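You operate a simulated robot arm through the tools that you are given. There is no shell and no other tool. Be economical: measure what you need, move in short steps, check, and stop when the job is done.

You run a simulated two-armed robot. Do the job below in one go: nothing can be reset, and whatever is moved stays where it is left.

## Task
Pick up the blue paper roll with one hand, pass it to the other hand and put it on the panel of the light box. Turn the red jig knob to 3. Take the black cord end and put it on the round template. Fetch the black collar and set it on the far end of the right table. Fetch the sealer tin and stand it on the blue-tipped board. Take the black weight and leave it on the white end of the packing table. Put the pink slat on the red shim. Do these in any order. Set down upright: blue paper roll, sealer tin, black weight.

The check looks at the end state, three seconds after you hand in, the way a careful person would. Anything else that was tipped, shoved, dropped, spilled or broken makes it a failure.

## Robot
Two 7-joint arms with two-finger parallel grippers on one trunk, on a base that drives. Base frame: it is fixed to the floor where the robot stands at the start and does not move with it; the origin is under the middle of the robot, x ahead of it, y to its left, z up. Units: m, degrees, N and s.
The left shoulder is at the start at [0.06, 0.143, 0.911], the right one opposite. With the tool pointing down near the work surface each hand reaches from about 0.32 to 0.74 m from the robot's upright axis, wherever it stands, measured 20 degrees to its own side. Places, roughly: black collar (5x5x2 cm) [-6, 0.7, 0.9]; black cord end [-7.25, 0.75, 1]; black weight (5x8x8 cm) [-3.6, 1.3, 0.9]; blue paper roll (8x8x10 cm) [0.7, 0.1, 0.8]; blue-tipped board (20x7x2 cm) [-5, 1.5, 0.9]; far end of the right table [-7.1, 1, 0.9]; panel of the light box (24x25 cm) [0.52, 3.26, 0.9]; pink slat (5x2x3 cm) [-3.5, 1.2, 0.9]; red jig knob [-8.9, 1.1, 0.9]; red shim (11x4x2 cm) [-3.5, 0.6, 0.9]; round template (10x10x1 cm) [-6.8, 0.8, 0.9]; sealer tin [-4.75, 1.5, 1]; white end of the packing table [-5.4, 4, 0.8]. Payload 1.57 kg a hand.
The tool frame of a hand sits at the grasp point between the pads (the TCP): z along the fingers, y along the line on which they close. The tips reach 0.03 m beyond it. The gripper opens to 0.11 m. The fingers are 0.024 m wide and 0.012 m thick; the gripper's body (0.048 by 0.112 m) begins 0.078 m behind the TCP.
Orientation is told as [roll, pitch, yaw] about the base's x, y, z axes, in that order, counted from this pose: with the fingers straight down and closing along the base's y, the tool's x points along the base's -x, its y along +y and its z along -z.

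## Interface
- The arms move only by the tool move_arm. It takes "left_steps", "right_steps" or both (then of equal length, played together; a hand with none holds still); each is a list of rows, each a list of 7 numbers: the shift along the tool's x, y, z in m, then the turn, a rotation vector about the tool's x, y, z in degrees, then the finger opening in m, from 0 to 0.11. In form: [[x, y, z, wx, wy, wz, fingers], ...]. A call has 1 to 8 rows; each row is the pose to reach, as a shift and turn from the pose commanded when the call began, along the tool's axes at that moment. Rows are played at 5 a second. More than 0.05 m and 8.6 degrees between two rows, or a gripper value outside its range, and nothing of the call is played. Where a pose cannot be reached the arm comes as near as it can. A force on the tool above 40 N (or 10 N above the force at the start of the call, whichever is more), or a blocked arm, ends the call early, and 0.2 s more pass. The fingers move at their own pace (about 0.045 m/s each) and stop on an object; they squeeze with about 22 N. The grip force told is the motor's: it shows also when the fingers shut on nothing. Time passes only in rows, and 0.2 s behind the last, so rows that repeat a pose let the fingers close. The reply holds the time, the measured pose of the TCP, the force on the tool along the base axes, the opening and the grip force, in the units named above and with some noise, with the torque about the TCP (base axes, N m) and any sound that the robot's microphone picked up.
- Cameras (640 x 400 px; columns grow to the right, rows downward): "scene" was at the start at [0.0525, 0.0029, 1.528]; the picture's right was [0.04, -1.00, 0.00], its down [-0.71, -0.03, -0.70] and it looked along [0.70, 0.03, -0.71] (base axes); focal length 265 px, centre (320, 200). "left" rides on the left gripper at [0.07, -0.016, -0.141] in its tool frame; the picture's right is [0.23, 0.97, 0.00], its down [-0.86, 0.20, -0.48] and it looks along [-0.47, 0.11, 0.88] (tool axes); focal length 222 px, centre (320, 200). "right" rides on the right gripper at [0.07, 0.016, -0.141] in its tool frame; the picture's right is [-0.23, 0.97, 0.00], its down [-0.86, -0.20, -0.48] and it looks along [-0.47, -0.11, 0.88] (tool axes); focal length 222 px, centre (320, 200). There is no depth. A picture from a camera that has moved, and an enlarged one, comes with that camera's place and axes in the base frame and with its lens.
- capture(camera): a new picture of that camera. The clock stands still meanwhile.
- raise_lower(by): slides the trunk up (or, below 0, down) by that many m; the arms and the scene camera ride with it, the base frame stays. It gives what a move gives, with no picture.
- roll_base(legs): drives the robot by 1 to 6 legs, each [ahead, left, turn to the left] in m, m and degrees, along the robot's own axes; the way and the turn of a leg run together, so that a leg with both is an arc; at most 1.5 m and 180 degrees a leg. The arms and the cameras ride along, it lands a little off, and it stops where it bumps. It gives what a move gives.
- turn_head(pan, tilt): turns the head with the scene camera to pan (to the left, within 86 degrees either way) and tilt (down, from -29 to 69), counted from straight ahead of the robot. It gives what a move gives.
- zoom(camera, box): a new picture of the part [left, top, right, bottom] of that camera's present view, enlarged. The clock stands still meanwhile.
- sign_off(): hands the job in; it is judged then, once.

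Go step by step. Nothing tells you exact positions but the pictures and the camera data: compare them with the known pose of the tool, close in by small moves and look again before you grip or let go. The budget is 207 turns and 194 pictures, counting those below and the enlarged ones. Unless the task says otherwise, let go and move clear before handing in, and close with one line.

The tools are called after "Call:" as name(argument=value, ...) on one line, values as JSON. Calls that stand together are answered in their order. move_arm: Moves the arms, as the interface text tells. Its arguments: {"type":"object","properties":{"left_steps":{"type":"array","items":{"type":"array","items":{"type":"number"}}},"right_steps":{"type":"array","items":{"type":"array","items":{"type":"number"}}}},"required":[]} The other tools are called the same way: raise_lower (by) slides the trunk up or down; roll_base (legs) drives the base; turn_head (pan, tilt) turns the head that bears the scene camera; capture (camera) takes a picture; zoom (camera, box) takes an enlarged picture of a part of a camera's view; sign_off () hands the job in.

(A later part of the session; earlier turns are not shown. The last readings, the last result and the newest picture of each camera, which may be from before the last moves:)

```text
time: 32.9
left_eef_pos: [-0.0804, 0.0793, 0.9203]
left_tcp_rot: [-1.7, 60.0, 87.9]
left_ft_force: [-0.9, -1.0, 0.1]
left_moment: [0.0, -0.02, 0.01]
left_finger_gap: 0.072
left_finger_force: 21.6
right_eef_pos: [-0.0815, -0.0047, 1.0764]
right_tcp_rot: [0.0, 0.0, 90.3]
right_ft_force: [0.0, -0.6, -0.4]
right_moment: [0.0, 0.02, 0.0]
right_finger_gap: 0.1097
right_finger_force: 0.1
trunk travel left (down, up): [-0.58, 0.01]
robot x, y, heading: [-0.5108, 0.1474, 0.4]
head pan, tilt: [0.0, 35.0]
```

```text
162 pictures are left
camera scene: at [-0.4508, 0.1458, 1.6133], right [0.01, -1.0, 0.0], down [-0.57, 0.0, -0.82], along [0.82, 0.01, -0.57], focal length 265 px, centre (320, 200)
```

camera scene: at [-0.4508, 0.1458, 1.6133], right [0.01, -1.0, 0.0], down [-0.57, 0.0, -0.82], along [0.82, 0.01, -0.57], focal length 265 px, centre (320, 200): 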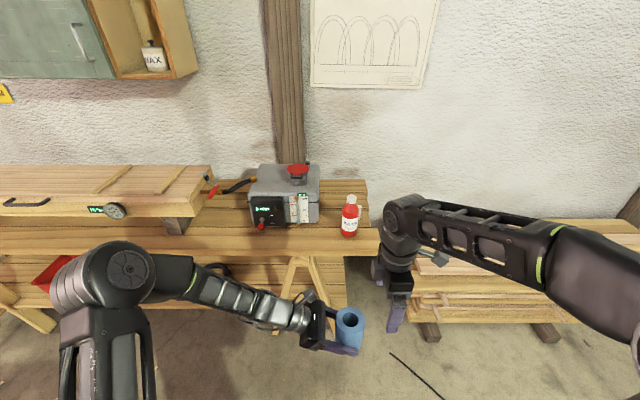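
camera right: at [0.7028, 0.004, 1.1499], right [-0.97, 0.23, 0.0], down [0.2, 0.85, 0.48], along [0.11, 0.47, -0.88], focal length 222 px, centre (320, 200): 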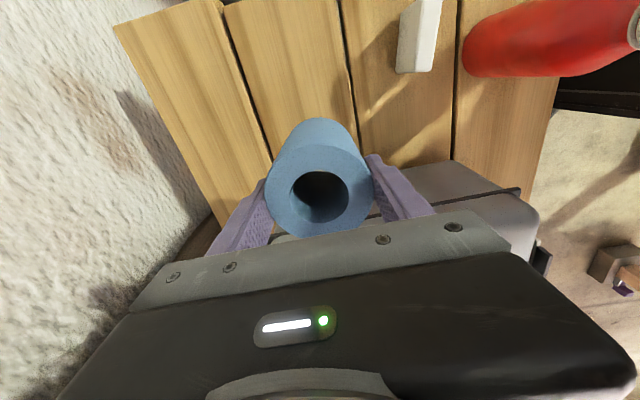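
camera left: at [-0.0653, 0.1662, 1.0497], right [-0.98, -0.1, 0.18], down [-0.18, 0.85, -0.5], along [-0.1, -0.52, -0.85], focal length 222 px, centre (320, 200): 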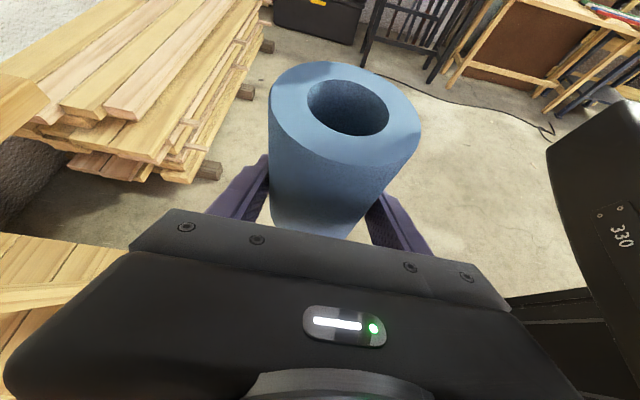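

Hand-over done. Now I rotate the left hand (keeping the roll upright) to point more forward for placing.

Call:
move_arm(left_steps=[[-0.006, -0.01, -0.01, 7.4, 0, -4.3, 0.06], [-0.012, -0.025, -0.02, 14.7, 0, -8.5, 0.06], [-0.018, -0.04, -0.03, 22.1, 0, -12.8, 0.06], [-0.024, -0.055, -0.04, 29.4, 0, -17, 0.06], [-0.03, -0.07, -0.05, 36.8, 0, -21.3, 0.06], [-0.035, -0.085, -0.06, 44.2, 0, -25.5, 0.06], [-0.04, -0.1, -0.069, 50, 0, -28.9, 0.06]], right_steps=[[0.02, 0, 0, 0, 0, 0, 0.11], [0.04, 0, 0, 0, 0, 0, 0.11], [0.06, 0, 0, 0, 0, 0, 0.11], [0.08, 0, 0, 0, 0, 0, 0.11], [0.1, 0, 0, 0, 0, 0, 0.11], [0.1, 0, 0, 0, 0, 0, 0.11], [0.1, 0, 0, 0, 0, 0, 0.11]])

Call:
capture(camera="scene")

```text
time: 34.5
left_eef_pos: [0.0199, 0.1579, 0.9204]
left_tcp_rot: [-1.2, 60.7, 146.0]
left_ft_force: [-1.0, -0.1, -1.8]
left_moment: [0.0, 0.02, -0.03]
left_finger_gap: 0.0721
left_finger_force: 21.5
right_eef_pos: [-0.0804, -0.105, 1.0757]
right_tcp_rot: [0.0, 0.0, 90.3]
right_ft_force: [0.3, -0.3, 0.8]
right_moment: [0.05, -0.04, -0.01]
right_finger_gap: 0.1098
right_finger_force: 0.0
trunk travel left (down, up): [-0.58, 0.01]
robot x, y, heading: [-0.5095, 0.1478, 0.6]
head pan, tilt: [0.0, 35.0]
```

```text
161 pictures are left
camera scene: at [-0.4508, 0.1448, 1.6133], right [0.01, -1.0, 0.0], down [-0.57, 0.0, -0.82], along [0.82, 0.01, -0.57], focal length 265 px, centre (320, 200)
```

scene: 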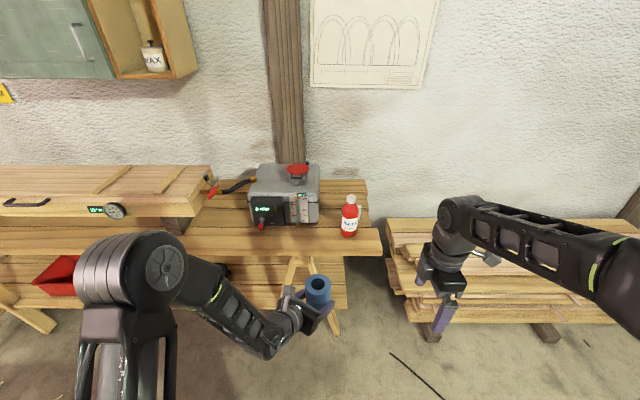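

I'll drive into the aisle and along the wall, checking with the camera halfway.

Call:
roll_base(legs=[[0.2, 0, 0], [0, 1.3, 0]])

Call:
turn_head(pan=60, tilt=30)

Call:
capture(camera="scene")

```text
time: 42.1
left_eef_pos: [0.2283, 1.4301, 0.9196]
left_tcp_rot: [-1.0, 60.7, 144.6]
left_ft_force: [0.0, 0.7, -1.4]
left_moment: [0.0, 0.02, 0.01]
left_finger_gap: 0.0718
left_finger_force: 21.7
right_eef_pos: [0.1226, 1.171, 1.0756]
right_tcp_rot: [0.0, 0.0, 88.6]
right_ft_force: [-0.2, 0.0, -0.7]
right_moment: [-0.03, 0.0, -0.03]
right_finger_gap: 0.1099
right_finger_force: 0.0
trunk travel left (down, up): [-0.58, 0.01]
robot x, y, heading: [-0.2997, 1.4328, -1.1]
head pan, tilt: [0.0, 35.0]
```

```text
time: 43.5
left_eef_pos: [0.2291, 1.4304, 0.9197]
left_tcp_rot: [-1.2, 60.7, 144.5]
left_ft_force: [-0.4, 0.7, -0.9]
left_moment: [0.0, -0.01, 0.02]
left_finger_gap: 0.0721
left_finger_force: 21.7
right_eef_pos: [0.1206, 1.1708, 1.0759]
right_tcp_rot: [-0.1, -0.1, 88.6]
right_ft_force: [0.5, -0.1, -0.5]
right_moment: [-0.01, 0.0, -0.03]
right_finger_gap: 0.1099
right_finger_force: 0.1
trunk travel left (down, up): [-0.58, 0.01]
robot x, y, heading: [-0.2999, 1.436, -1.2]
head pan, tilt: [60.0, 30.0]
```

```text
160 pictures are left
camera scene: at [-0.2822, 1.511, 1.6211], right [0.85, -0.52, 0.0], down [-0.26, -0.43, -0.87], along [0.45, 0.74, -0.5], focal length 265 px, centre (320, 200)
```

scene: 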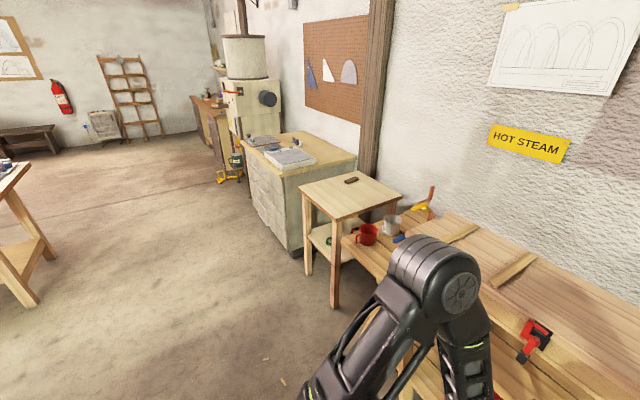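

The aisle is clear and the light panel is at about (0.51, 3.25). Continuing.

Call:
roll_base(legs=[[0, 0, 1.2], [0, 1.4, 0], [0, 0.42, 0]])

Call:
turn_head(pan=0, tilt=40)

Call:
capture(camera="scene")

```text
time: 52.9
left_eef_pos: [0.208, 3.2707, 0.9194]
left_tcp_rot: [-1.0, 60.7, 147.2]
left_ft_force: [-0.3, 0.0, -0.7]
left_moment: [0.0, -0.01, 0.02]
left_finger_gap: 0.0718
left_finger_force: 22.3
right_eef_pos: [0.1125, 3.0063, 1.0762]
right_tcp_rot: [0.0, -0.1, 91.2]
right_ft_force: [-0.2, 0.6, 0.3]
right_moment: [-0.07, -0.03, -0.01]
right_finger_gap: 0.1099
right_finger_force: 0.0
trunk travel left (down, up): [-0.58, 0.01]
robot x, y, heading: [-0.323, 3.2468, 1.3]
head pan, tilt: [60.0, 30.0]
```

```text
time: 54.2
left_eef_pos: [0.2089, 3.2696, 0.9202]
left_tcp_rot: [-1.1, 60.6, 147.1]
left_ft_force: [0.5, -0.4, -1.2]
left_moment: [-0.02, -0.02, 0.0]
left_finger_gap: 0.072
left_finger_force: 21.7
right_eef_pos: [0.1137, 3.0049, 1.0761]
right_tcp_rot: [0.0, 0.1, 91.3]
right_ft_force: [1.0, -0.1, -1.0]
right_moment: [0.01, -0.01, 0.0]
right_finger_gap: 0.1098
right_finger_force: 0.1
trunk travel left (down, up): [-0.58, 0.01]
robot x, y, heading: [-0.3239, 3.2509, 1.7]
head pan, tilt: [0.0, 40.0]
```

```text
159 pictures are left
camera scene: at [-0.264, 3.2495, 1.6057], right [0.02, -1.0, 0.0], down [-0.64, -0.02, -0.77], along [0.77, 0.02, -0.64], focal length 265 px, centre (320, 200)
```

scene: 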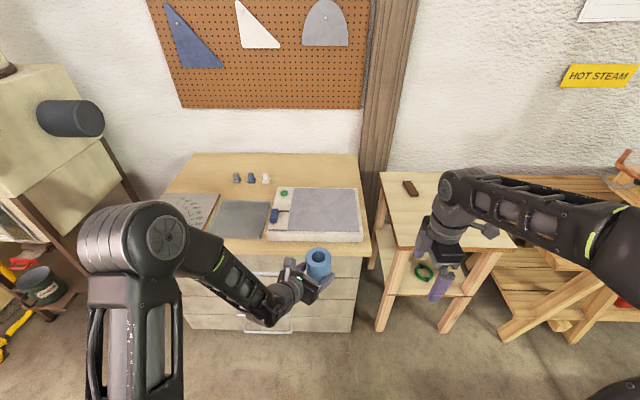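

The light box is ahead, panel centre near (0.53, 3.25). I lift the roll and zoom for heights.

Call:
move_arm(left_steps=[[0.026, 0, -0.015, 0, 0, 0, 0.06], [0.052, 0, -0.03, 0, 0, 0, 0.06], [0.061, 0, -0.035, 0, 0, 0, 0.06]])

Call:
zoom(camera="scene", box=[220, 150, 400, 290])

Call:
capture(camera="left")

```text
time: 55.0
left_eef_pos: [0.207, 3.2696, 0.9922]
left_tcp_rot: [-1.0, 60.6, 147.3]
left_ft_force: [0.2, -0.4, -0.1]
left_moment: [0.05, 0.02, 0.0]
left_finger_gap: 0.072
left_finger_force: 22.0
right_eef_pos: [0.1136, 3.0051, 1.0757]
right_tcp_rot: [0.0, 0.0, 91.3]
right_ft_force: [0.7, 0.4, -0.2]
right_moment: [0.01, 0.03, 0.04]
right_finger_gap: 0.1098
right_finger_force: 0.1
trunk travel left (down, up): [-0.58, 0.01]
robot x, y, heading: [-0.318, 3.2517, 1.4]
head pan, tilt: [0.0, 40.0]
```

```text
2.86 times, centred on (310, 220) of scene
camera zoom: at [-0.2642, 3.2493, 1.6057], right [0.02, -1.0, 0.0], down [-0.64, -0.01, -0.77], along [0.77, 0.02, -0.64], focal length 756 px, centre (349, 143)
```

zoom: 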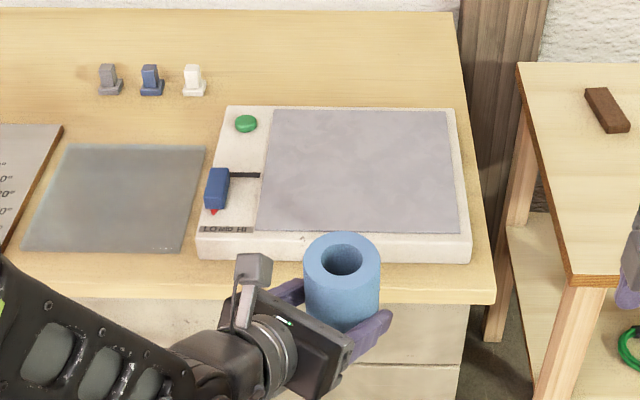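

```text
157 pictures are left
camera left: at [0.14, 3.3307, 1.1203], right [-0.42, -0.89, 0.19], down [-0.81, 0.28, -0.51], along [0.4, -0.37, -0.84], focal length 222 px, centre (320, 200)
```

left: 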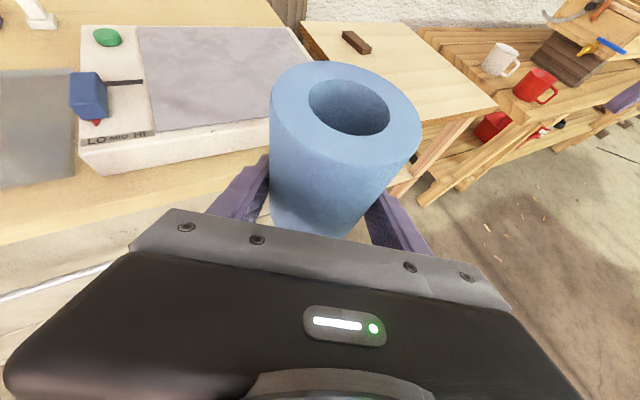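

Panel surface is near z 0.885, centre (0.54, 3.26). Driving forward, then I'll extend the arm the rest.

Call:
roll_base(legs=[[0.27, -0.01, -1.4]])

Call:
capture(camera="scene")

```text
time: 57.0
left_eef_pos: [0.4792, 3.2525, 0.9917]
left_tcp_rot: [-0.9, 60.6, 145.9]
left_ft_force: [-0.5, 0.6, -1.4]
left_moment: [0.01, 0.03, -0.02]
left_finger_gap: 0.0717
left_finger_force: 22.8
right_eef_pos: [0.3807, 2.9882, 1.0753]
right_tcp_rot: [0.1, 0.0, 90.1]
right_ft_force: [0.4, -0.1, -0.2]
right_moment: [0.02, 0.05, 0.0]
right_finger_gap: 0.1099
right_finger_force: 0.1
trunk travel left (down, up): [-0.58, 0.01]
robot x, y, heading: [-0.0504, 3.2449, 0.1]
head pan, tilt: [0.0, 40.0]
```

```text
156 pictures are left
camera scene: at [0.0081, 3.2413, 1.6057], right [0.0, -1.0, 0.0], down [-0.64, 0.0, -0.77], along [0.77, 0.0, -0.64], focal length 265 px, centre (320, 200)
```

scene: 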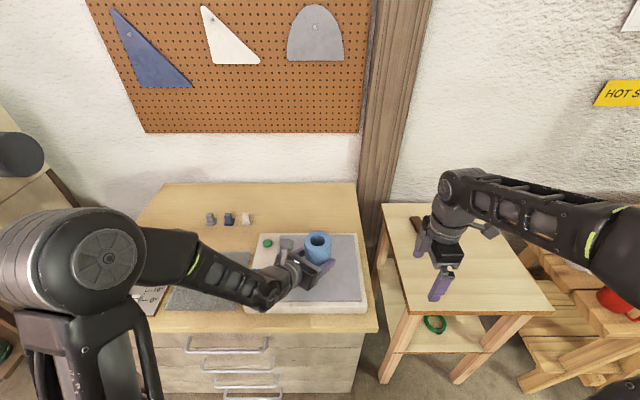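

Call:
move_arm(left_steps=[[0.01, -0.017, 0.018, 0, 0, 0, 0.06], [0.021, -0.035, 0.037, 0, 0, 0, 0.06], [-0.005, -0.035, 0.052, 0, 0, 0, 0.06], [-0.018, -0.035, 0.059, 0, 0, 0, 0.06], [-0.023, -0.035, 0.062, 0, 0, 0, 0.06]])

Call:
capture(camera="left")

Call:
zoom(camera="scene", box=[230, 210, 400, 330])

```text
time: 58.1
left_eef_pos: [0.5332, 3.2598, 0.9399]
left_tcp_rot: [-1.1, 60.7, 145.8]
left_ft_force: [0.0, 0.8, -0.7]
left_moment: [0.03, 0.0, -0.02]
left_finger_gap: 0.0718
left_finger_force: 21.7
right_eef_pos: [0.3794, 2.9888, 1.0749]
right_tcp_rot: [0.0, -0.1, 90.0]
right_ft_force: [-0.6, -0.6, 0.0]
right_moment: [0.01, -0.03, 0.02]
right_finger_gap: 0.1103
right_finger_force: 0.2
trunk travel left (down, up): [-0.58, 0.01]
robot x, y, heading: [-0.0498, 3.2455, 0.0]
head pan, tilt: [0.0, 40.0]
```

```text
155 pictures are left
camera left: at [0.4679, 3.3215, 1.0686], right [-0.44, -0.88, 0.19], down [-0.81, 0.3, -0.51], along [0.39, -0.38, -0.84], focal length 222 px, centre (320, 200)
```

left: 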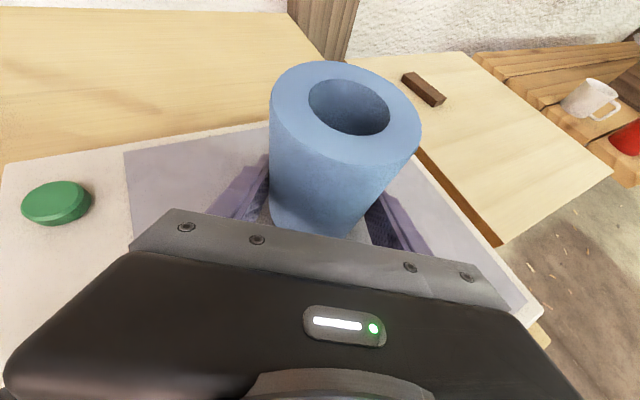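

```text
3.33 times, centred on (315, 270) of scene
camera zoom: at [0.007, 3.2412, 1.6057], right [0.0, -1.0, 0.0], down [-0.64, 0.0, -0.77], along [0.77, 0.0, -0.64], focal length 883 px, centre (337, -33)
```

zoom: 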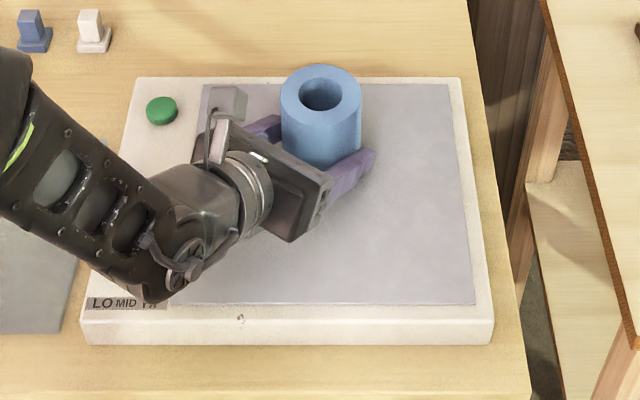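

Roll is over the panel centre. Lowering gently to contact.

Call:
move_arm(left_steps=[[-0.006, 0, 0.0035, 0, 0, 0, 0.06], [-0.011, 0, 0.0065, 0, 0, 0, 0.06], [-0.015, 0, 0.0085, 0, 0, 0, 0.06], [-0.0175, 0, 0.01, 0, 0, 0, 0.06]])

Call:
zoom(camera="left", box=[180, 60, 480, 260])

```text
time: 59.1
left_eef_pos: [0.5371, 3.257, 0.9296]
left_tcp_rot: [-1.4, 62.0, 145.6]
left_ft_force: [-0.2, 0.2, 10.9]
left_moment: [-0.31, 0.23, -0.08]
left_finger_gap: 0.0718
left_finger_force: 22.3
right_eef_pos: [0.3788, 2.9886, 1.0752]
right_tcp_rot: [0.0, 0.0, 90.0]
right_ft_force: [-0.8, 0.3, 0.3]
right_moment: [-0.01, 0.02, 0.02]
right_finger_gap: 0.1099
right_finger_force: 0.0
trunk travel left (down, up): [-0.58, 0.01]
robot x, y, heading: [-0.0524, 3.2376, 0.1]
head pan, tilt: [0.0, 40.0]
stopped in row 4 (left hand): the force on the tool passed its limit at 44 N (the readings are from after the stop); the commanded pose is now the measured one
```

```text
2.00 times, centred on (330, 160) of left
camera zoom: at [0.4698, 3.3199, 1.0568], right [-0.44, -0.88, 0.19], down [-0.8, 0.29, -0.53], along [0.41, -0.39, -0.82], focal length 444 px, centre (300, 280)
```

zoom: 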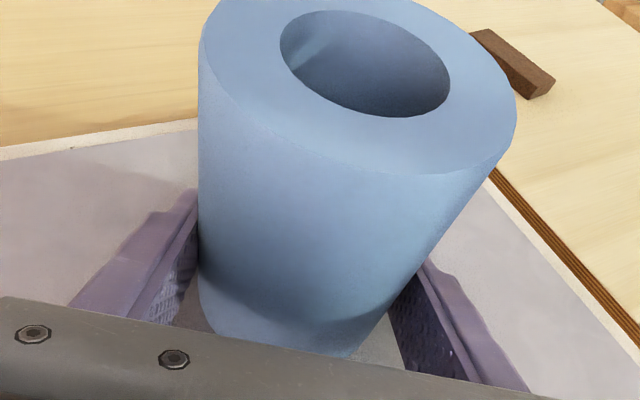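

Contact made; relieve slightly, open, check.

Call:
move_arm(left_steps=[[0.002, 0, -0.001, 0, 0, 0, 0.06], [0.002, 0, -0.001, 0, 0, 0, 0.08], [0.002, 0, -0.001, 0, 0, 0, 0.105], [0.002, 0, -0.001, 0, 0, 0, 0.11], [0.002, 0, -0.001, 0, 0, 0, 0.11]])

Call:
capture(camera="left")

```text
time: 60.3
left_eef_pos: [0.5365, 3.2585, 0.9299]
left_tcp_rot: [-1.2, 61.5, 145.7]
left_ft_force: [-0.7, 8.3, 9.2]
left_moment: [-0.36, 0.11, -0.12]
left_finger_gap: 0.1036
left_finger_force: 0.1
right_eef_pos: [0.3776, 2.9907, 1.0756]
right_tcp_rot: [-0.1, 0.1, 90.0]
right_ft_force: [-0.5, -0.2, -0.2]
right_moment: [0.0, -0.01, 0.02]
right_finger_gap: 0.11
right_finger_force: 0.0
trunk travel left (down, up): [-0.58, 0.01]
robot x, y, heading: [-0.0504, 3.2416, -0.1]
head pan, tilt: [0.0, 40.0]
```

```text
152 pictures are left
camera left: at [0.4691, 3.3214, 1.0577], right [-0.44, -0.88, 0.19], down [-0.8, 0.29, -0.53], along [0.41, -0.39, -0.83], focal length 222 px, centre (320, 200)
```

left: 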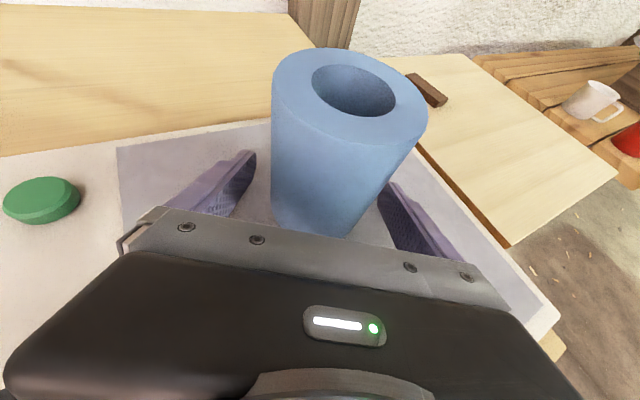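

Call:
move_arm(left_steps=[[0.003, 0, -0.002, 0, 0, 0, 0.11], [0.006, 0, -0.003, 0, 0, 0, 0.11], [0.006, 0, -0.003, 0, 0, 0, 0.11]])

Call:
capture(camera="left")

```text
time: 61.1
left_eef_pos: [0.5352, 3.258, 0.9357]
left_tcp_rot: [-1.2, 61.6, 145.7]
left_ft_force: [0.1, -0.8, -0.1]
left_moment: [-0.03, -0.02, 0.0]
left_finger_gap: 0.1098
left_finger_force: 0.0
right_eef_pos: [0.3786, 2.9879, 1.0765]
right_tcp_rot: [0.0, 0.0, 90.0]
right_ft_force: [-0.2, 0.4, -0.1]
right_moment: [0.03, -0.02, -0.01]
right_finger_gap: 0.1102
right_finger_force: 0.1
trunk travel left (down, up): [-0.58, 0.01]
robot x, y, heading: [-0.054, 3.2415, 0.1]
head pan, tilt: [0.0, 40.0]
```

```text
151 pictures are left
camera left: at [0.4697, 3.3197, 1.0636], right [-0.44, -0.88, 0.19], down [-0.8, 0.29, -0.53], along [0.41, -0.38, -0.83], focal length 222 px, centre (320, 200)
```

left: 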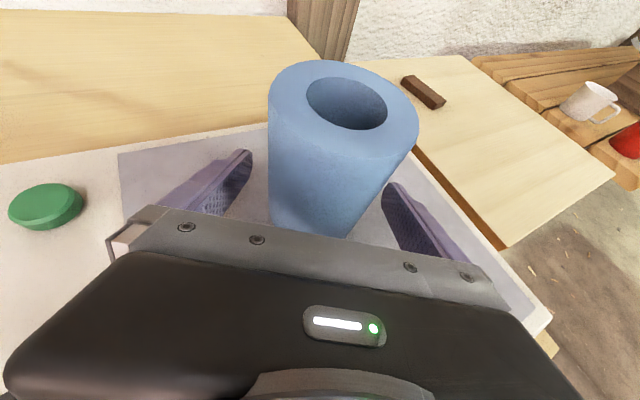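

Free. Withdraw the left hand along its axis.

Call:
move_arm(left_steps=[[0.005, 0, -0.035, 0, 0, 0, 0.11], [0.01, 0, -0.07, 0, 0, 0, 0.11], [0.015, 0, -0.105, 0, 0, 0, 0.11], [0.02, 0, -0.14, 0, 0, 0, 0.11]])

Call:
capture(camera="scene")

Call:
capture(camera="left")

```text
time: 62.1
left_eef_pos: [0.443, 3.321, 1.0216]
left_tcp_rot: [-1.1, 61.7, 145.7]
left_ft_force: [-0.3, 0.8, 0.3]
left_moment: [-0.01, -0.01, 0.0]
left_finger_gap: 0.1098
left_finger_force: 0.0
right_eef_pos: [0.3784, 2.9892, 1.0774]
right_tcp_rot: [-0.1, 0.0, 90.0]
right_ft_force: [0.3, -1.0, 0.5]
right_moment: [0.0, 0.02, -0.01]
right_finger_gap: 0.1099
right_finger_force: 0.1
trunk travel left (down, up): [-0.58, 0.01]
robot x, y, heading: [-0.0507, 3.2452, -0.0]
head pan, tilt: [0.0, 40.0]
```

```text
150 pictures are left
camera scene: at [0.0057, 3.242, 1.6057], right [0.0, -1.0, 0.0], down [-0.64, 0.0, -0.77], along [0.77, 0.0, -0.64], focal length 265 px, centre (320, 200)
```

scene: 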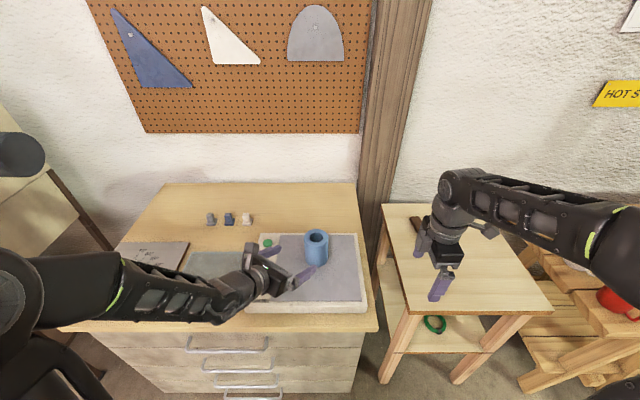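

```text
149 pictures are left
camera left: at [0.3761, 3.3832, 1.1496], right [-0.44, -0.88, 0.19], down [-0.8, 0.29, -0.53], along [0.41, -0.39, -0.83], focal length 222 px, centre (320, 200)
```

left: 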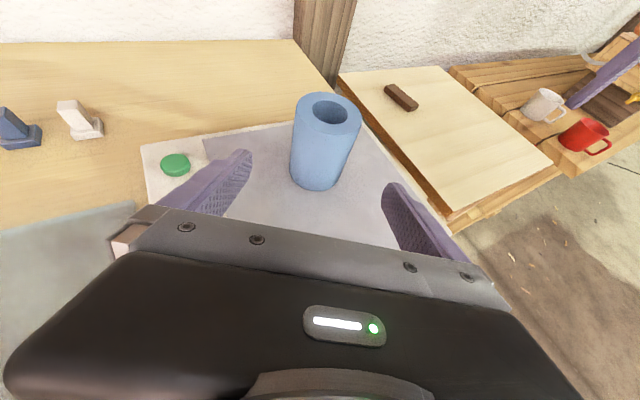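

The roll stands upright on the panel. I'll back out, restore the left hand to pointing down, and survey the other side of the room.

Call:
roll_base(legs=[[-0.5, 0, 0]])

Call:
move_arm(left_steps=[[0, 0, 0, 0, -8.5, 0, 0.11], [0, 0, 0, 0, -17, 0, 0.11], [0, 0, 0, 0, -25.5, 0, 0.11], [0, 0, 0, 0, -34, 0, 0.11], [0, 0, 0, 0, -42.5, 0, 0.11], [0, 0, 0, 0, -51, 0, 0.11], [0, 0, 0, 0, -59.5, 0, 0.11], [0, 0, 0, 0, -61.6, 0, 0.11]])

Call:
turn_head(pan=86, tilt=15)

Call:
roll_base(legs=[[0, 0, 70]])

Call:
capture(camera="scene")

```text
time: 65.1
left_eef_pos: [-0.0688, 3.3198, 1.0225]
left_tcp_rot: [-1.3, 61.5, 145.9]
left_ft_force: [-0.6, 0.6, -0.6]
left_moment: [0.0, 0.01, 0.02]
left_finger_gap: 0.1102
left_finger_force: 0.2
right_eef_pos: [-0.1324, 2.9901, 1.0757]
right_tcp_rot: [0.0, 0.0, 90.1]
right_ft_force: [0.4, -0.3, 0.3]
right_moment: [0.0, -0.03, -0.04]
right_finger_gap: 0.1099
right_finger_force: 0.0
trunk travel left (down, up): [-0.58, 0.01]
robot x, y, heading: [-0.5601, 3.2396, 0.5]
head pan, tilt: [0.0, 40.0]
```

```text
time: 66.9
left_eef_pos: [-0.0689, 3.3216, 1.0222]
left_tcp_rot: [-0.6, -0.1, 147.0]
left_ft_force: [0.0, 0.0, 0.0]
left_moment: [-0.02, 0.03, 0.02]
left_finger_gap: 0.1101
left_finger_force: 0.1
right_eef_pos: [-0.1316, 2.99, 1.0754]
right_tcp_rot: [0.0, 0.0, 90.1]
right_ft_force: [0.1, 0.2, 0.1]
right_moment: [0.04, -0.01, 0.0]
right_finger_gap: 0.11
right_finger_force: 0.1
trunk travel left (down, up): [-0.58, 0.01]
robot x, y, heading: [-0.5606, 3.2385, 0.1]
head pan, tilt: [0.0, 40.0]
```

```text
time: 68.5
left_eef_pos: [-0.0678, 3.3211, 1.0219]
left_tcp_rot: [-0.5, 0.0, 147.0]
left_ft_force: [0.0, -0.4, 0.4]
left_moment: [0.0, -0.01, 0.04]
left_finger_gap: 0.1101
left_finger_force: 0.0
right_eef_pos: [-0.1322, 2.9893, 1.0761]
right_tcp_rot: [0.0, 0.0, 90.1]
right_ft_force: [-0.1, 0.7, -0.8]
right_moment: [0.0, 0.02, 0.01]
right_finger_gap: 0.1098
right_finger_force: 0.0
trunk travel left (down, up): [-0.58, 0.01]
robot x, y, heading: [-0.5613, 3.2401, 0.2]
head pan, tilt: [85.9, 15.0]
```

```text
time: 71.9
left_eef_pos: [-0.4588, 3.7308, 1.0228]
left_tcp_rot: [-0.6, 0.0, -143.9]
left_ft_force: [-0.5, -0.4, 0.2]
left_moment: [-0.02, 0.0, 0.03]
left_finger_gap: 0.1098
left_finger_force: 0.2
right_eef_pos: [-0.1729, 3.5509, 1.0759]
right_tcp_rot: [0.1, 0.0, 159.1]
right_ft_force: [-0.7, -0.4, 0.3]
right_moment: [0.08, 0.03, 0.04]
right_finger_gap: 0.1101
right_finger_force: 0.0
trunk travel left (down, up): [-0.58, 0.01]
robot x, y, heading: [-0.5644, 3.2412, 69.1]
head pan, tilt: [85.9, 15.0]
```

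```text
148 pictures are left
camera scene: at [-0.6554, 3.2517, 1.6453], right [0.42, 0.91, 0.0], down [0.23, -0.11, -0.97], along [-0.88, 0.41, -0.26], focal length 265 px, centre (320, 200)
```

scene: 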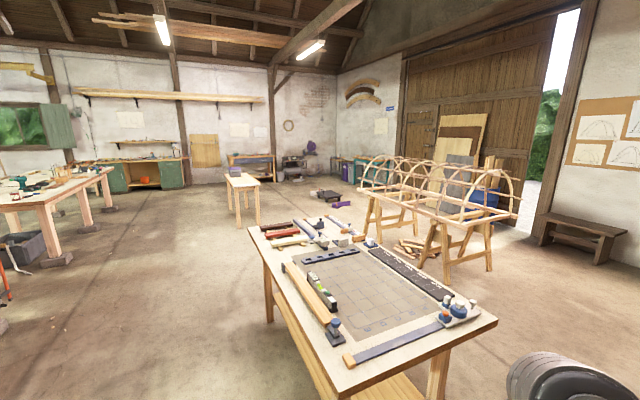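

Call:
roll_base(legs=[[0, 0, 100]])

Call:
turn_head(pan=22, tilt=18)

Call:
capture(camera="scene")

```text
time: 76.5
left_eef_pos: [-1.0611, 3.2526, 1.0219]
left_tcp_rot: [-0.7, 0.0, -43.6]
left_ft_force: [-0.1, -0.7, 0.3]
left_moment: [0.01, 0.0, 0.01]
left_finger_gap: 0.11
left_finger_force: 0.0
right_eef_pos: [-0.9375, 3.5658, 1.0751]
right_tcp_rot: [0.0, 0.0, -100.4]
right_ft_force: [1.1, 0.5, 0.1]
right_moment: [0.01, 0.01, -0.01]
right_finger_gap: 0.1102
right_finger_force: 0.0
trunk travel left (down, up): [-0.58, 0.01]
robot x, y, heading: [-0.5583, 3.242, 169.7]
head pan, tilt: [85.9, 15.0]
```

```text
time: 77.8
left_eef_pos: [-1.061, 3.253, 1.0213]
left_tcp_rot: [-0.7, -0.2, -43.6]
left_ft_force: [0.2, -0.1, -0.2]
left_moment: [0.0, -0.01, 0.0]
left_finger_gap: 0.1099
left_finger_force: 0.0
right_eef_pos: [-0.9383, 3.5679, 1.0761]
right_tcp_rot: [0.0, 0.0, -100.4]
right_ft_force: [0.5, -0.5, -0.7]
right_moment: [0.0, 0.02, -0.02]
right_finger_gap: 0.1099
right_finger_force: 0.1
trunk travel left (down, up): [-0.58, 0.01]
robot x, y, heading: [-0.5634, 3.2423, 169.4]
head pan, tilt: [22.0, 18.0]
```

```text
147 pictures are left
camera scene: at [-0.622, 3.216, 1.6404], right [-0.2, 0.98, 0.0], down [0.3, 0.06, -0.95], along [-0.93, -0.19, -0.31], focal length 265 px, centre (320, 200)
```

scene: 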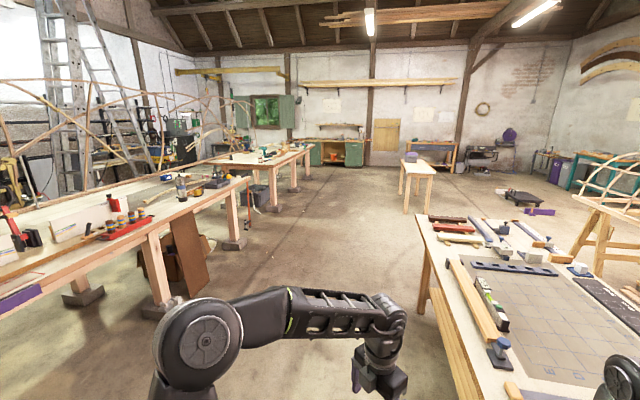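

Two long tables on the left (near one ends around x=-3.7; second continues beyond), packing table far ahead. I'll drive down the aisle toward the near table's far end.

Call:
roll_base(legs=[[0, 0, 31.5], [1.1, 0, 0], [1.1, 0, 0]])

Call:
turn_head(pan=25, tilt=25)

Call:
capture(camera="scene")

```text
time: 90.0
left_eef_pos: [-2.9999, 2.2121, 1.0209]
left_tcp_rot: [-0.6, 0.0, -12.3]
left_ft_force: [0.1, -0.3, 0.2]
left_moment: [-0.02, -0.04, 0.03]
left_finger_gap: 0.11
left_finger_force: 0.0
right_eef_pos: [-3.059, 2.545, 1.0755]
right_tcp_rot: [0.0, 0.1, -69.1]
right_ft_force: [-0.3, -0.8, 0.3]
right_moment: [0.02, -0.07, 0.01]
right_finger_gap: 0.1102
right_finger_force: 0.0
trunk travel left (down, up): [-0.58, 0.01]
robot x, y, heading: [-2.5678, 2.4647, -159.1]
head pan, tilt: [22.0, 18.0]
```

```text
time: 90.7
left_eef_pos: [-3.0004, 2.2114, 1.0226]
left_tcp_rot: [-0.5, -0.1, -12.3]
left_ft_force: [-0.2, -0.4, 0.3]
left_moment: [0.02, -0.01, 0.02]
left_finger_gap: 0.11
left_finger_force: 0.0
right_eef_pos: [-3.0581, 2.5448, 1.0758]
right_tcp_rot: [0.0, 0.0, -69.2]
right_ft_force: [-0.1, 1.1, 0.3]
right_moment: [0.02, 0.04, 0.01]
right_finger_gap: 0.1099
right_finger_force: 0.0
trunk travel left (down, up): [-0.58, 0.01]
robot x, y, heading: [-2.5681, 2.4587, -158.9]
head pan, tilt: [25.0, 25.0]
```

```text
146 pictures are left
camera scene: at [-2.6018, 2.4055, 1.6291], right [-0.72, 0.7, 0.0], down [0.29, 0.3, -0.91], along [-0.63, -0.65, -0.42], focal length 265 px, centre (320, 200)
```

scene: 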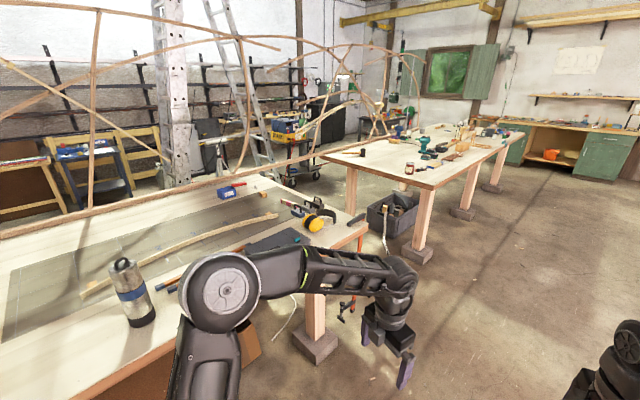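

Call:
zoom(camera="scene", box=[200, 160, 380, 270])

Call:
zoom(camera="scene", box=[320, 100, 540, 210])

```text
3.56 times, centred on (290, 215) of scene
camera zoom: at [-2.6018, 2.4055, 1.6291], right [-0.72, 0.7, 0.0], down [0.29, 0.3, -0.91], along [-0.63, -0.65, -0.42], focal length 941 px, centre (427, 147)
```

zoom: 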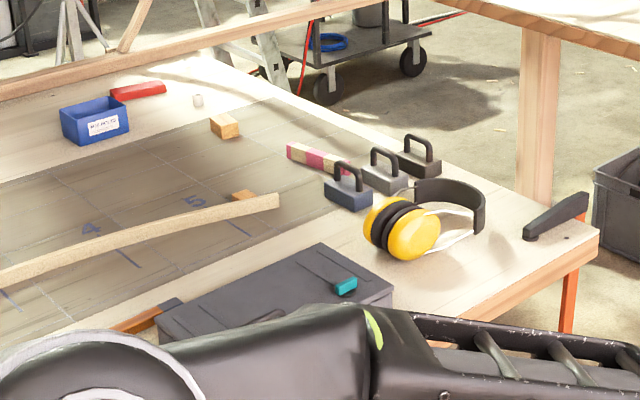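

```text
2.91 times, centred on (430, 155) of scene
camera zoom: at [-2.6018, 2.4055, 1.6291], right [-0.72, 0.7, 0.0], down [0.29, 0.3, -0.91], along [-0.63, -0.65, -0.42], focal length 770 px, centre (0, 331)
```

zoom: 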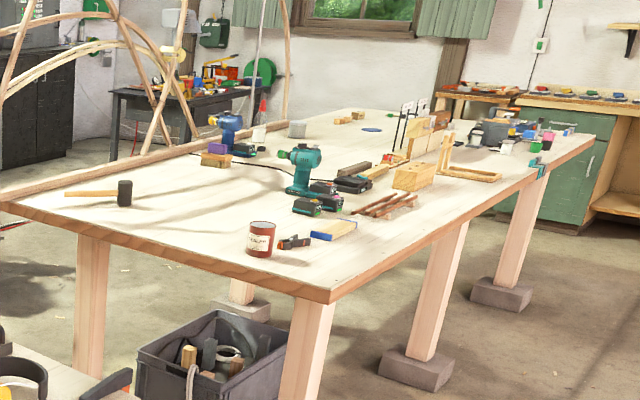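

I see the three weights (black one at about (-3.63, 1.32)), the striped slats, and the red shim at (-3.48, 0.6). There's a ~0.8 m gap between the two tables; I'll look into it from its mouth.

Call:
roll_base(legs=[[0, 0, -21], [1.5, 0, 0], [0, 0, 90]])

Call:
turn_head(pan=0, tilt=40)

Call:
capture(camera="scene")

```text
time: 103.1
left_eef_pos: [-3.9814, 2.005, 1.0223]
left_tcp_rot: [-0.6, 0.0, 56.3]
left_ft_force: [0.2, -0.7, 0.2]
left_moment: [0.05, 0.0, 0.0]
left_finger_gap: 0.1099
left_finger_force: 0.0
right_eef_pos: [-4.3106, 2.0747, 1.0766]
right_tcp_rot: [0.0, 0.0, -0.5]
right_ft_force: [0.7, -0.2, 0.6]
right_moment: [0.02, 0.0, 0.0]
right_finger_gap: 0.11
right_finger_force: 0.1
trunk travel left (down, up): [-0.58, 0.01]
robot x, y, heading: [-4.0572, 2.5045, -90.4]
head pan, tilt: [25.0, 25.0]
```

```text
time: 104.0
left_eef_pos: [-3.9798, 2.0066, 1.0221]
left_tcp_rot: [-0.7, -0.1, 56.4]
left_ft_force: [0.0, -0.1, 0.0]
left_moment: [0.01, 0.01, 0.02]
left_finger_gap: 0.1098
left_finger_force: 0.0
right_eef_pos: [-4.3115, 2.0743, 1.0752]
right_tcp_rot: [0.0, 0.0, -0.6]
right_ft_force: [0.2, -0.3, -0.6]
right_moment: [0.0, -0.02, -0.01]
right_finger_gap: 0.1099
right_finger_force: 0.1
trunk travel left (down, up): [-0.58, 0.01]
robot x, y, heading: [-4.0542, 2.4974, -90.5]
head pan, tilt: [0.0, 40.0]
```

```text
143 pictures are left
camera scene: at [-4.0532, 2.4445, 1.6058], right [-1.0, 0.01, 0.0], down [0.01, 0.64, -0.77], along [-0.01, -0.77, -0.64], focal length 265 px, centre (320, 200)
```

scene: 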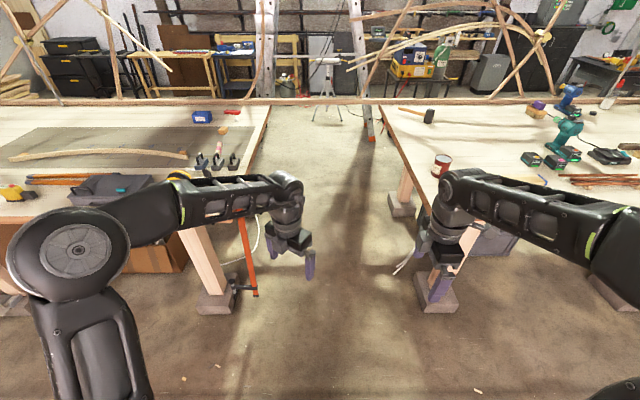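

The gap is about 1.1 m wide between the table feet, good enough. I'll reset the left wrist, face +x and strafe in.

Call:
move_arm(left_steps=[[0, 0, -0.01, 0, 0, 8, 0.11], [0, 0, -0.02, 0, 0, 16, 0.11], [0, 0, -0.03, 0, 0, 24, 0.11], [0, 0, -0.04, 0, 0, 32, 0.11], [0, 0, -0.05, 0, 0, 40, 0.11], [0, 0, -0.06, 0, 0, 48, 0.11], [0, 0, -0.06, 0, 0, 56, 0.11]])

Call:
roll_base(legs=[[0, 0, 90]])

Call:
roll_base(legs=[[-0.05, -0.9, 0]])

Call:
capture(camera="scene")

```text
time: 105.6
left_eef_pos: [-3.98, 2.0058, 1.0828]
left_tcp_rot: [-0.2, -0.5, 0.1]
left_ft_force: [-0.3, 0.4, -0.1]
left_moment: [0.0, -0.02, 0.01]
left_finger_gap: 0.1101
left_finger_force: 0.1
right_eef_pos: [-4.3112, 2.0751, 1.0763]
right_tcp_rot: [0.0, 0.0, -0.6]
right_ft_force: [0.5, 0.5, 0.9]
right_moment: [-0.01, 0.01, 0.02]
right_finger_gap: 0.1101
right_finger_force: 0.1
trunk travel left (down, up): [-0.58, 0.01]
robot x, y, heading: [-4.0533, 2.4992, -90.3]
head pan, tilt: [0.0, 40.0]
```

```text
time: 109.8
left_eef_pos: [-3.5604, 2.58, 1.0826]
left_tcp_rot: [-0.3, -0.4, 91.0]
left_ft_force: [0.1, -0.5, 0.4]
left_moment: [-0.02, 0.01, 0.03]
left_finger_gap: 0.1101
left_finger_force: 0.1
right_eef_pos: [-3.625, 2.2494, 1.0761]
right_tcp_rot: [0.0, 0.0, 90.1]
right_ft_force: [-0.3, 0.7, 0.1]
right_moment: [0.01, 0.03, 0.01]
right_finger_gap: 0.1099
right_finger_force: 0.1
trunk travel left (down, up): [-0.58, 0.01]
robot x, y, heading: [-4.0551, 2.5022, 0.1]
head pan, tilt: [0.0, 40.0]
```

```text
time: 114.6
left_eef_pos: [-3.6081, 1.6784, 1.0832]
left_tcp_rot: [-0.3, -0.4, 90.9]
left_ft_force: [0.5, 0.6, 0.3]
left_moment: [0.0, 0.0, 0.02]
left_finger_gap: 0.1101
left_finger_force: 0.1
right_eef_pos: [-3.6717, 1.3453, 1.0744]
right_tcp_rot: [0.1, 0.0, 90.2]
right_ft_force: [0.0, -0.7, -0.4]
right_moment: [0.01, -0.01, -0.01]
right_finger_gap: 0.1098
right_finger_force: 0.0
trunk travel left (down, up): [-0.58, 0.01]
robot x, y, heading: [-4.1029, 1.6009, 0.1]
head pan, tilt: [0.0, 40.0]
```

```text
142 pictures are left
camera scene: at [-4.0441, 1.5973, 1.6057], right [0.0, -1.0, 0.0], down [-0.64, 0.0, -0.77], along [0.77, 0.0, -0.64], focal length 265 px, centre (320, 200)
```

scene: 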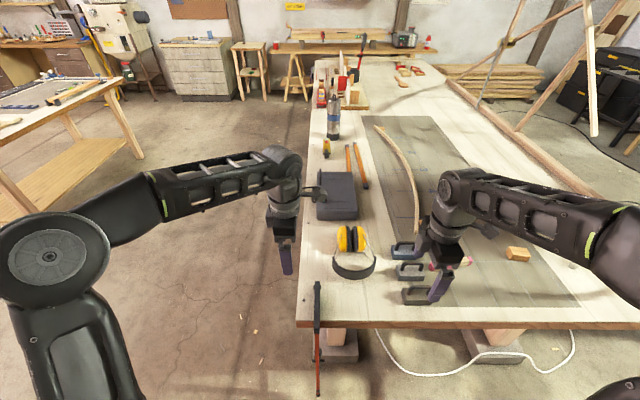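

Call:
roll_base(legs=[[0, -0.5, 0]])

Call:
turn_head(pan=0, tilt=50)

Call:
capture(camera="scene")

Call:
capture(camera="left")

Call:
capture(camera="right")

```text
time: 117.5
left_eef_pos: [-3.6063, 1.1746, 1.0827]
left_tcp_rot: [-0.3, -0.5, 90.9]
left_ft_force: [0.1, 0.2, 0.0]
left_moment: [0.02, 0.01, -0.03]
left_finger_gap: 0.1101
left_finger_force: 0.1
right_eef_pos: [-3.6691, 0.844, 1.0756]
right_tcp_rot: [0.0, 0.0, 90.1]
right_ft_force: [0.2, -0.7, 0.2]
right_moment: [0.05, 0.02, 0.01]
right_finger_gap: 0.1101
right_finger_force: 0.1
trunk travel left (down, up): [-0.58, 0.01]
robot x, y, heading: [-4.1, 1.0967, 0.3]
head pan, tilt: [0.0, 40.0]
```

```text
time: 118.3
left_eef_pos: [-3.6048, 1.175, 1.0826]
left_tcp_rot: [-0.3, -0.6, 91.0]
left_ft_force: [0.6, -0.4, 0.8]
left_moment: [0.0, -0.02, -0.02]
left_finger_gap: 0.11
left_finger_force: 0.1
right_eef_pos: [-3.6692, 0.8431, 1.0762]
right_tcp_rot: [-0.1, 0.0, 90.0]
right_ft_force: [0.1, -1.2, -0.5]
right_moment: [-0.01, 0.0, 0.0]
right_finger_gap: 0.1101
right_finger_force: 0.1
trunk travel left (down, up): [-0.58, 0.01]
robot x, y, heading: [-4.1012, 1.0934, 0.2]
head pan, tilt: [0.0, 50.0]
```

```text
141 pictures are left
camera scene: at [-4.0502, 1.0954, 1.5916], right [0.0, -1.0, 0.0], down [-0.77, 0.0, -0.64], along [0.64, 0.0, -0.77], focal length 265 px, centre (320, 200)
```

scene: 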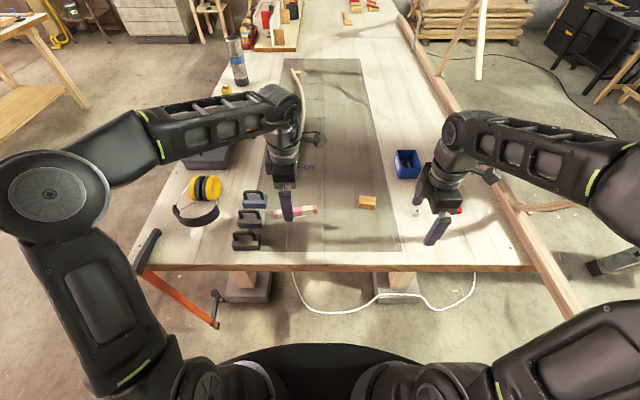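

```text
140 pictures are left
camera left: at [-3.5877, 1.1042, 1.2222], right [-0.97, -0.24, -0.01], down [-0.22, 0.85, 0.48], along [-0.11, 0.47, -0.87], focal length 222 px, centre (320, 200)
```

left: 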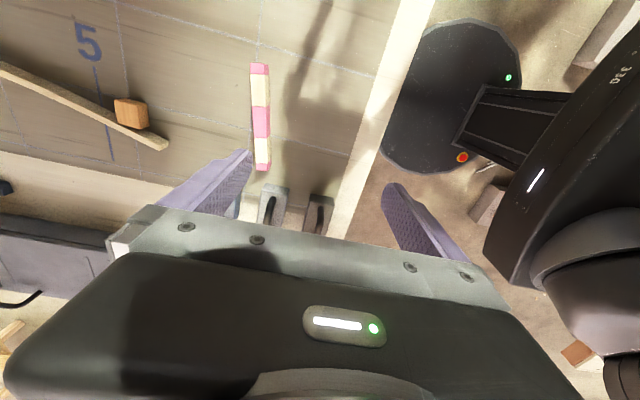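

```text
139 pictures are left
camera right: at [-3.6861, 0.7748, 1.2176], right [-0.97, 0.23, 0.0], down [0.2, 0.86, 0.48], along [0.11, 0.47, -0.88], focal length 222 px, centre (320, 200)
```

right: 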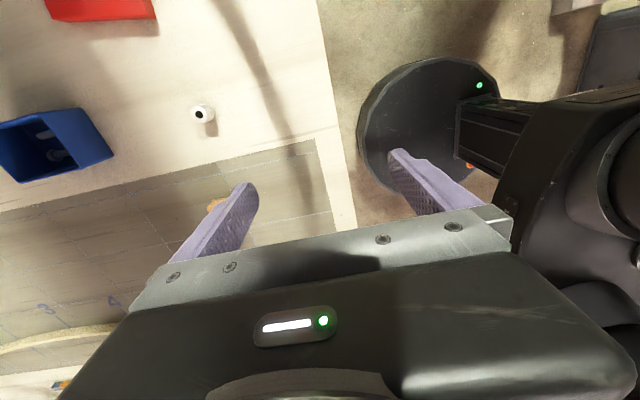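

Call:
zoom(camera="left", box=[90, 50, 350, 250])

Call:
zoom(camera="scene", box=[225, 170, 475, 260])

```text
2.00 times, centred on (220, 150) of left
camera zoom: at [-3.5877, 1.1042, 1.2222], right [-0.97, -0.24, -0.01], down [-0.22, 0.85, 0.48], along [-0.11, 0.47, -0.87], focal length 444 px, centre (520, 300)
```

zoom: 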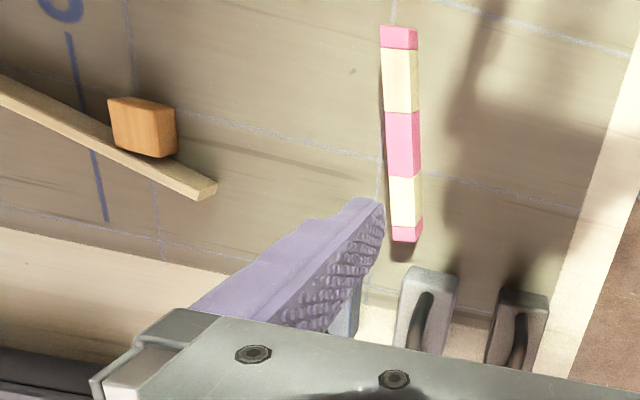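

```text
2.56 times, centred on (350, 215) of scene
camera zoom: at [-4.0502, 1.0954, 1.5916], right [0.0, -1.0, 0.0], down [-0.77, 0.0, -0.64], along [0.64, 0.0, -0.77], focal length 678 px, centre (243, 162)
```

zoom: 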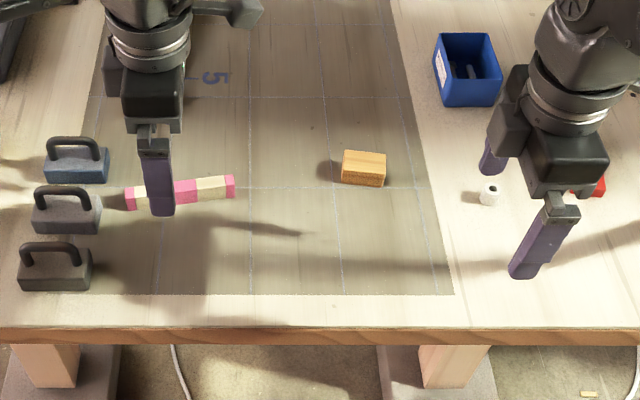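

The slat seems to be part of a striped pink/cream row; I need a closer look. Move the left hand over it.

Call:
move_arm(left_steps=[[0.03, -0.04, 0.02, 0, 0, 0, 0.11], [0.06, -0.08, 0.05, 0, 0, 0, 0.11], [0.06, -0.08, 0.05, 0, 0, 0, 0.11]])

Call:
zoom(camera="left", box=[190, 20, 450, 230])

Call:
zoom(camera="scene", box=[225, 170, 385, 260])

```text
refused: row 1 steps farther than a row can; nothing moved
```

```text
1.90 times, centred on (320, 125) of left
camera zoom: at [-3.5877, 1.1042, 1.2222], right [-0.97, -0.24, -0.01], down [-0.22, 0.85, 0.48], along [-0.11, 0.47, -0.87], focal length 423 px, centre (320, 343)
```

zoom: 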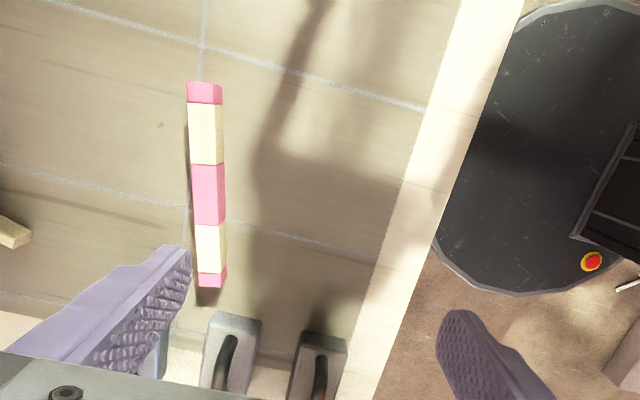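

```text
4.00 times, centred on (305, 215) of scene
camera zoom: at [-4.0502, 1.0954, 1.5916], right [0.0, -1.0, 0.0], down [-0.77, 0.0, -0.64], along [0.64, 0.0, -0.77], focal length 1059 px, centre (380, 140)
```

zoom: 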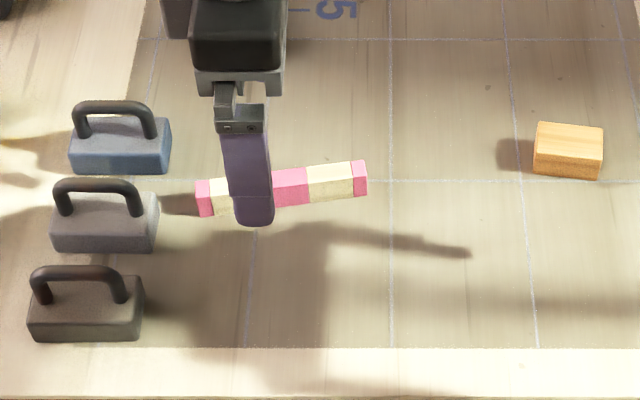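

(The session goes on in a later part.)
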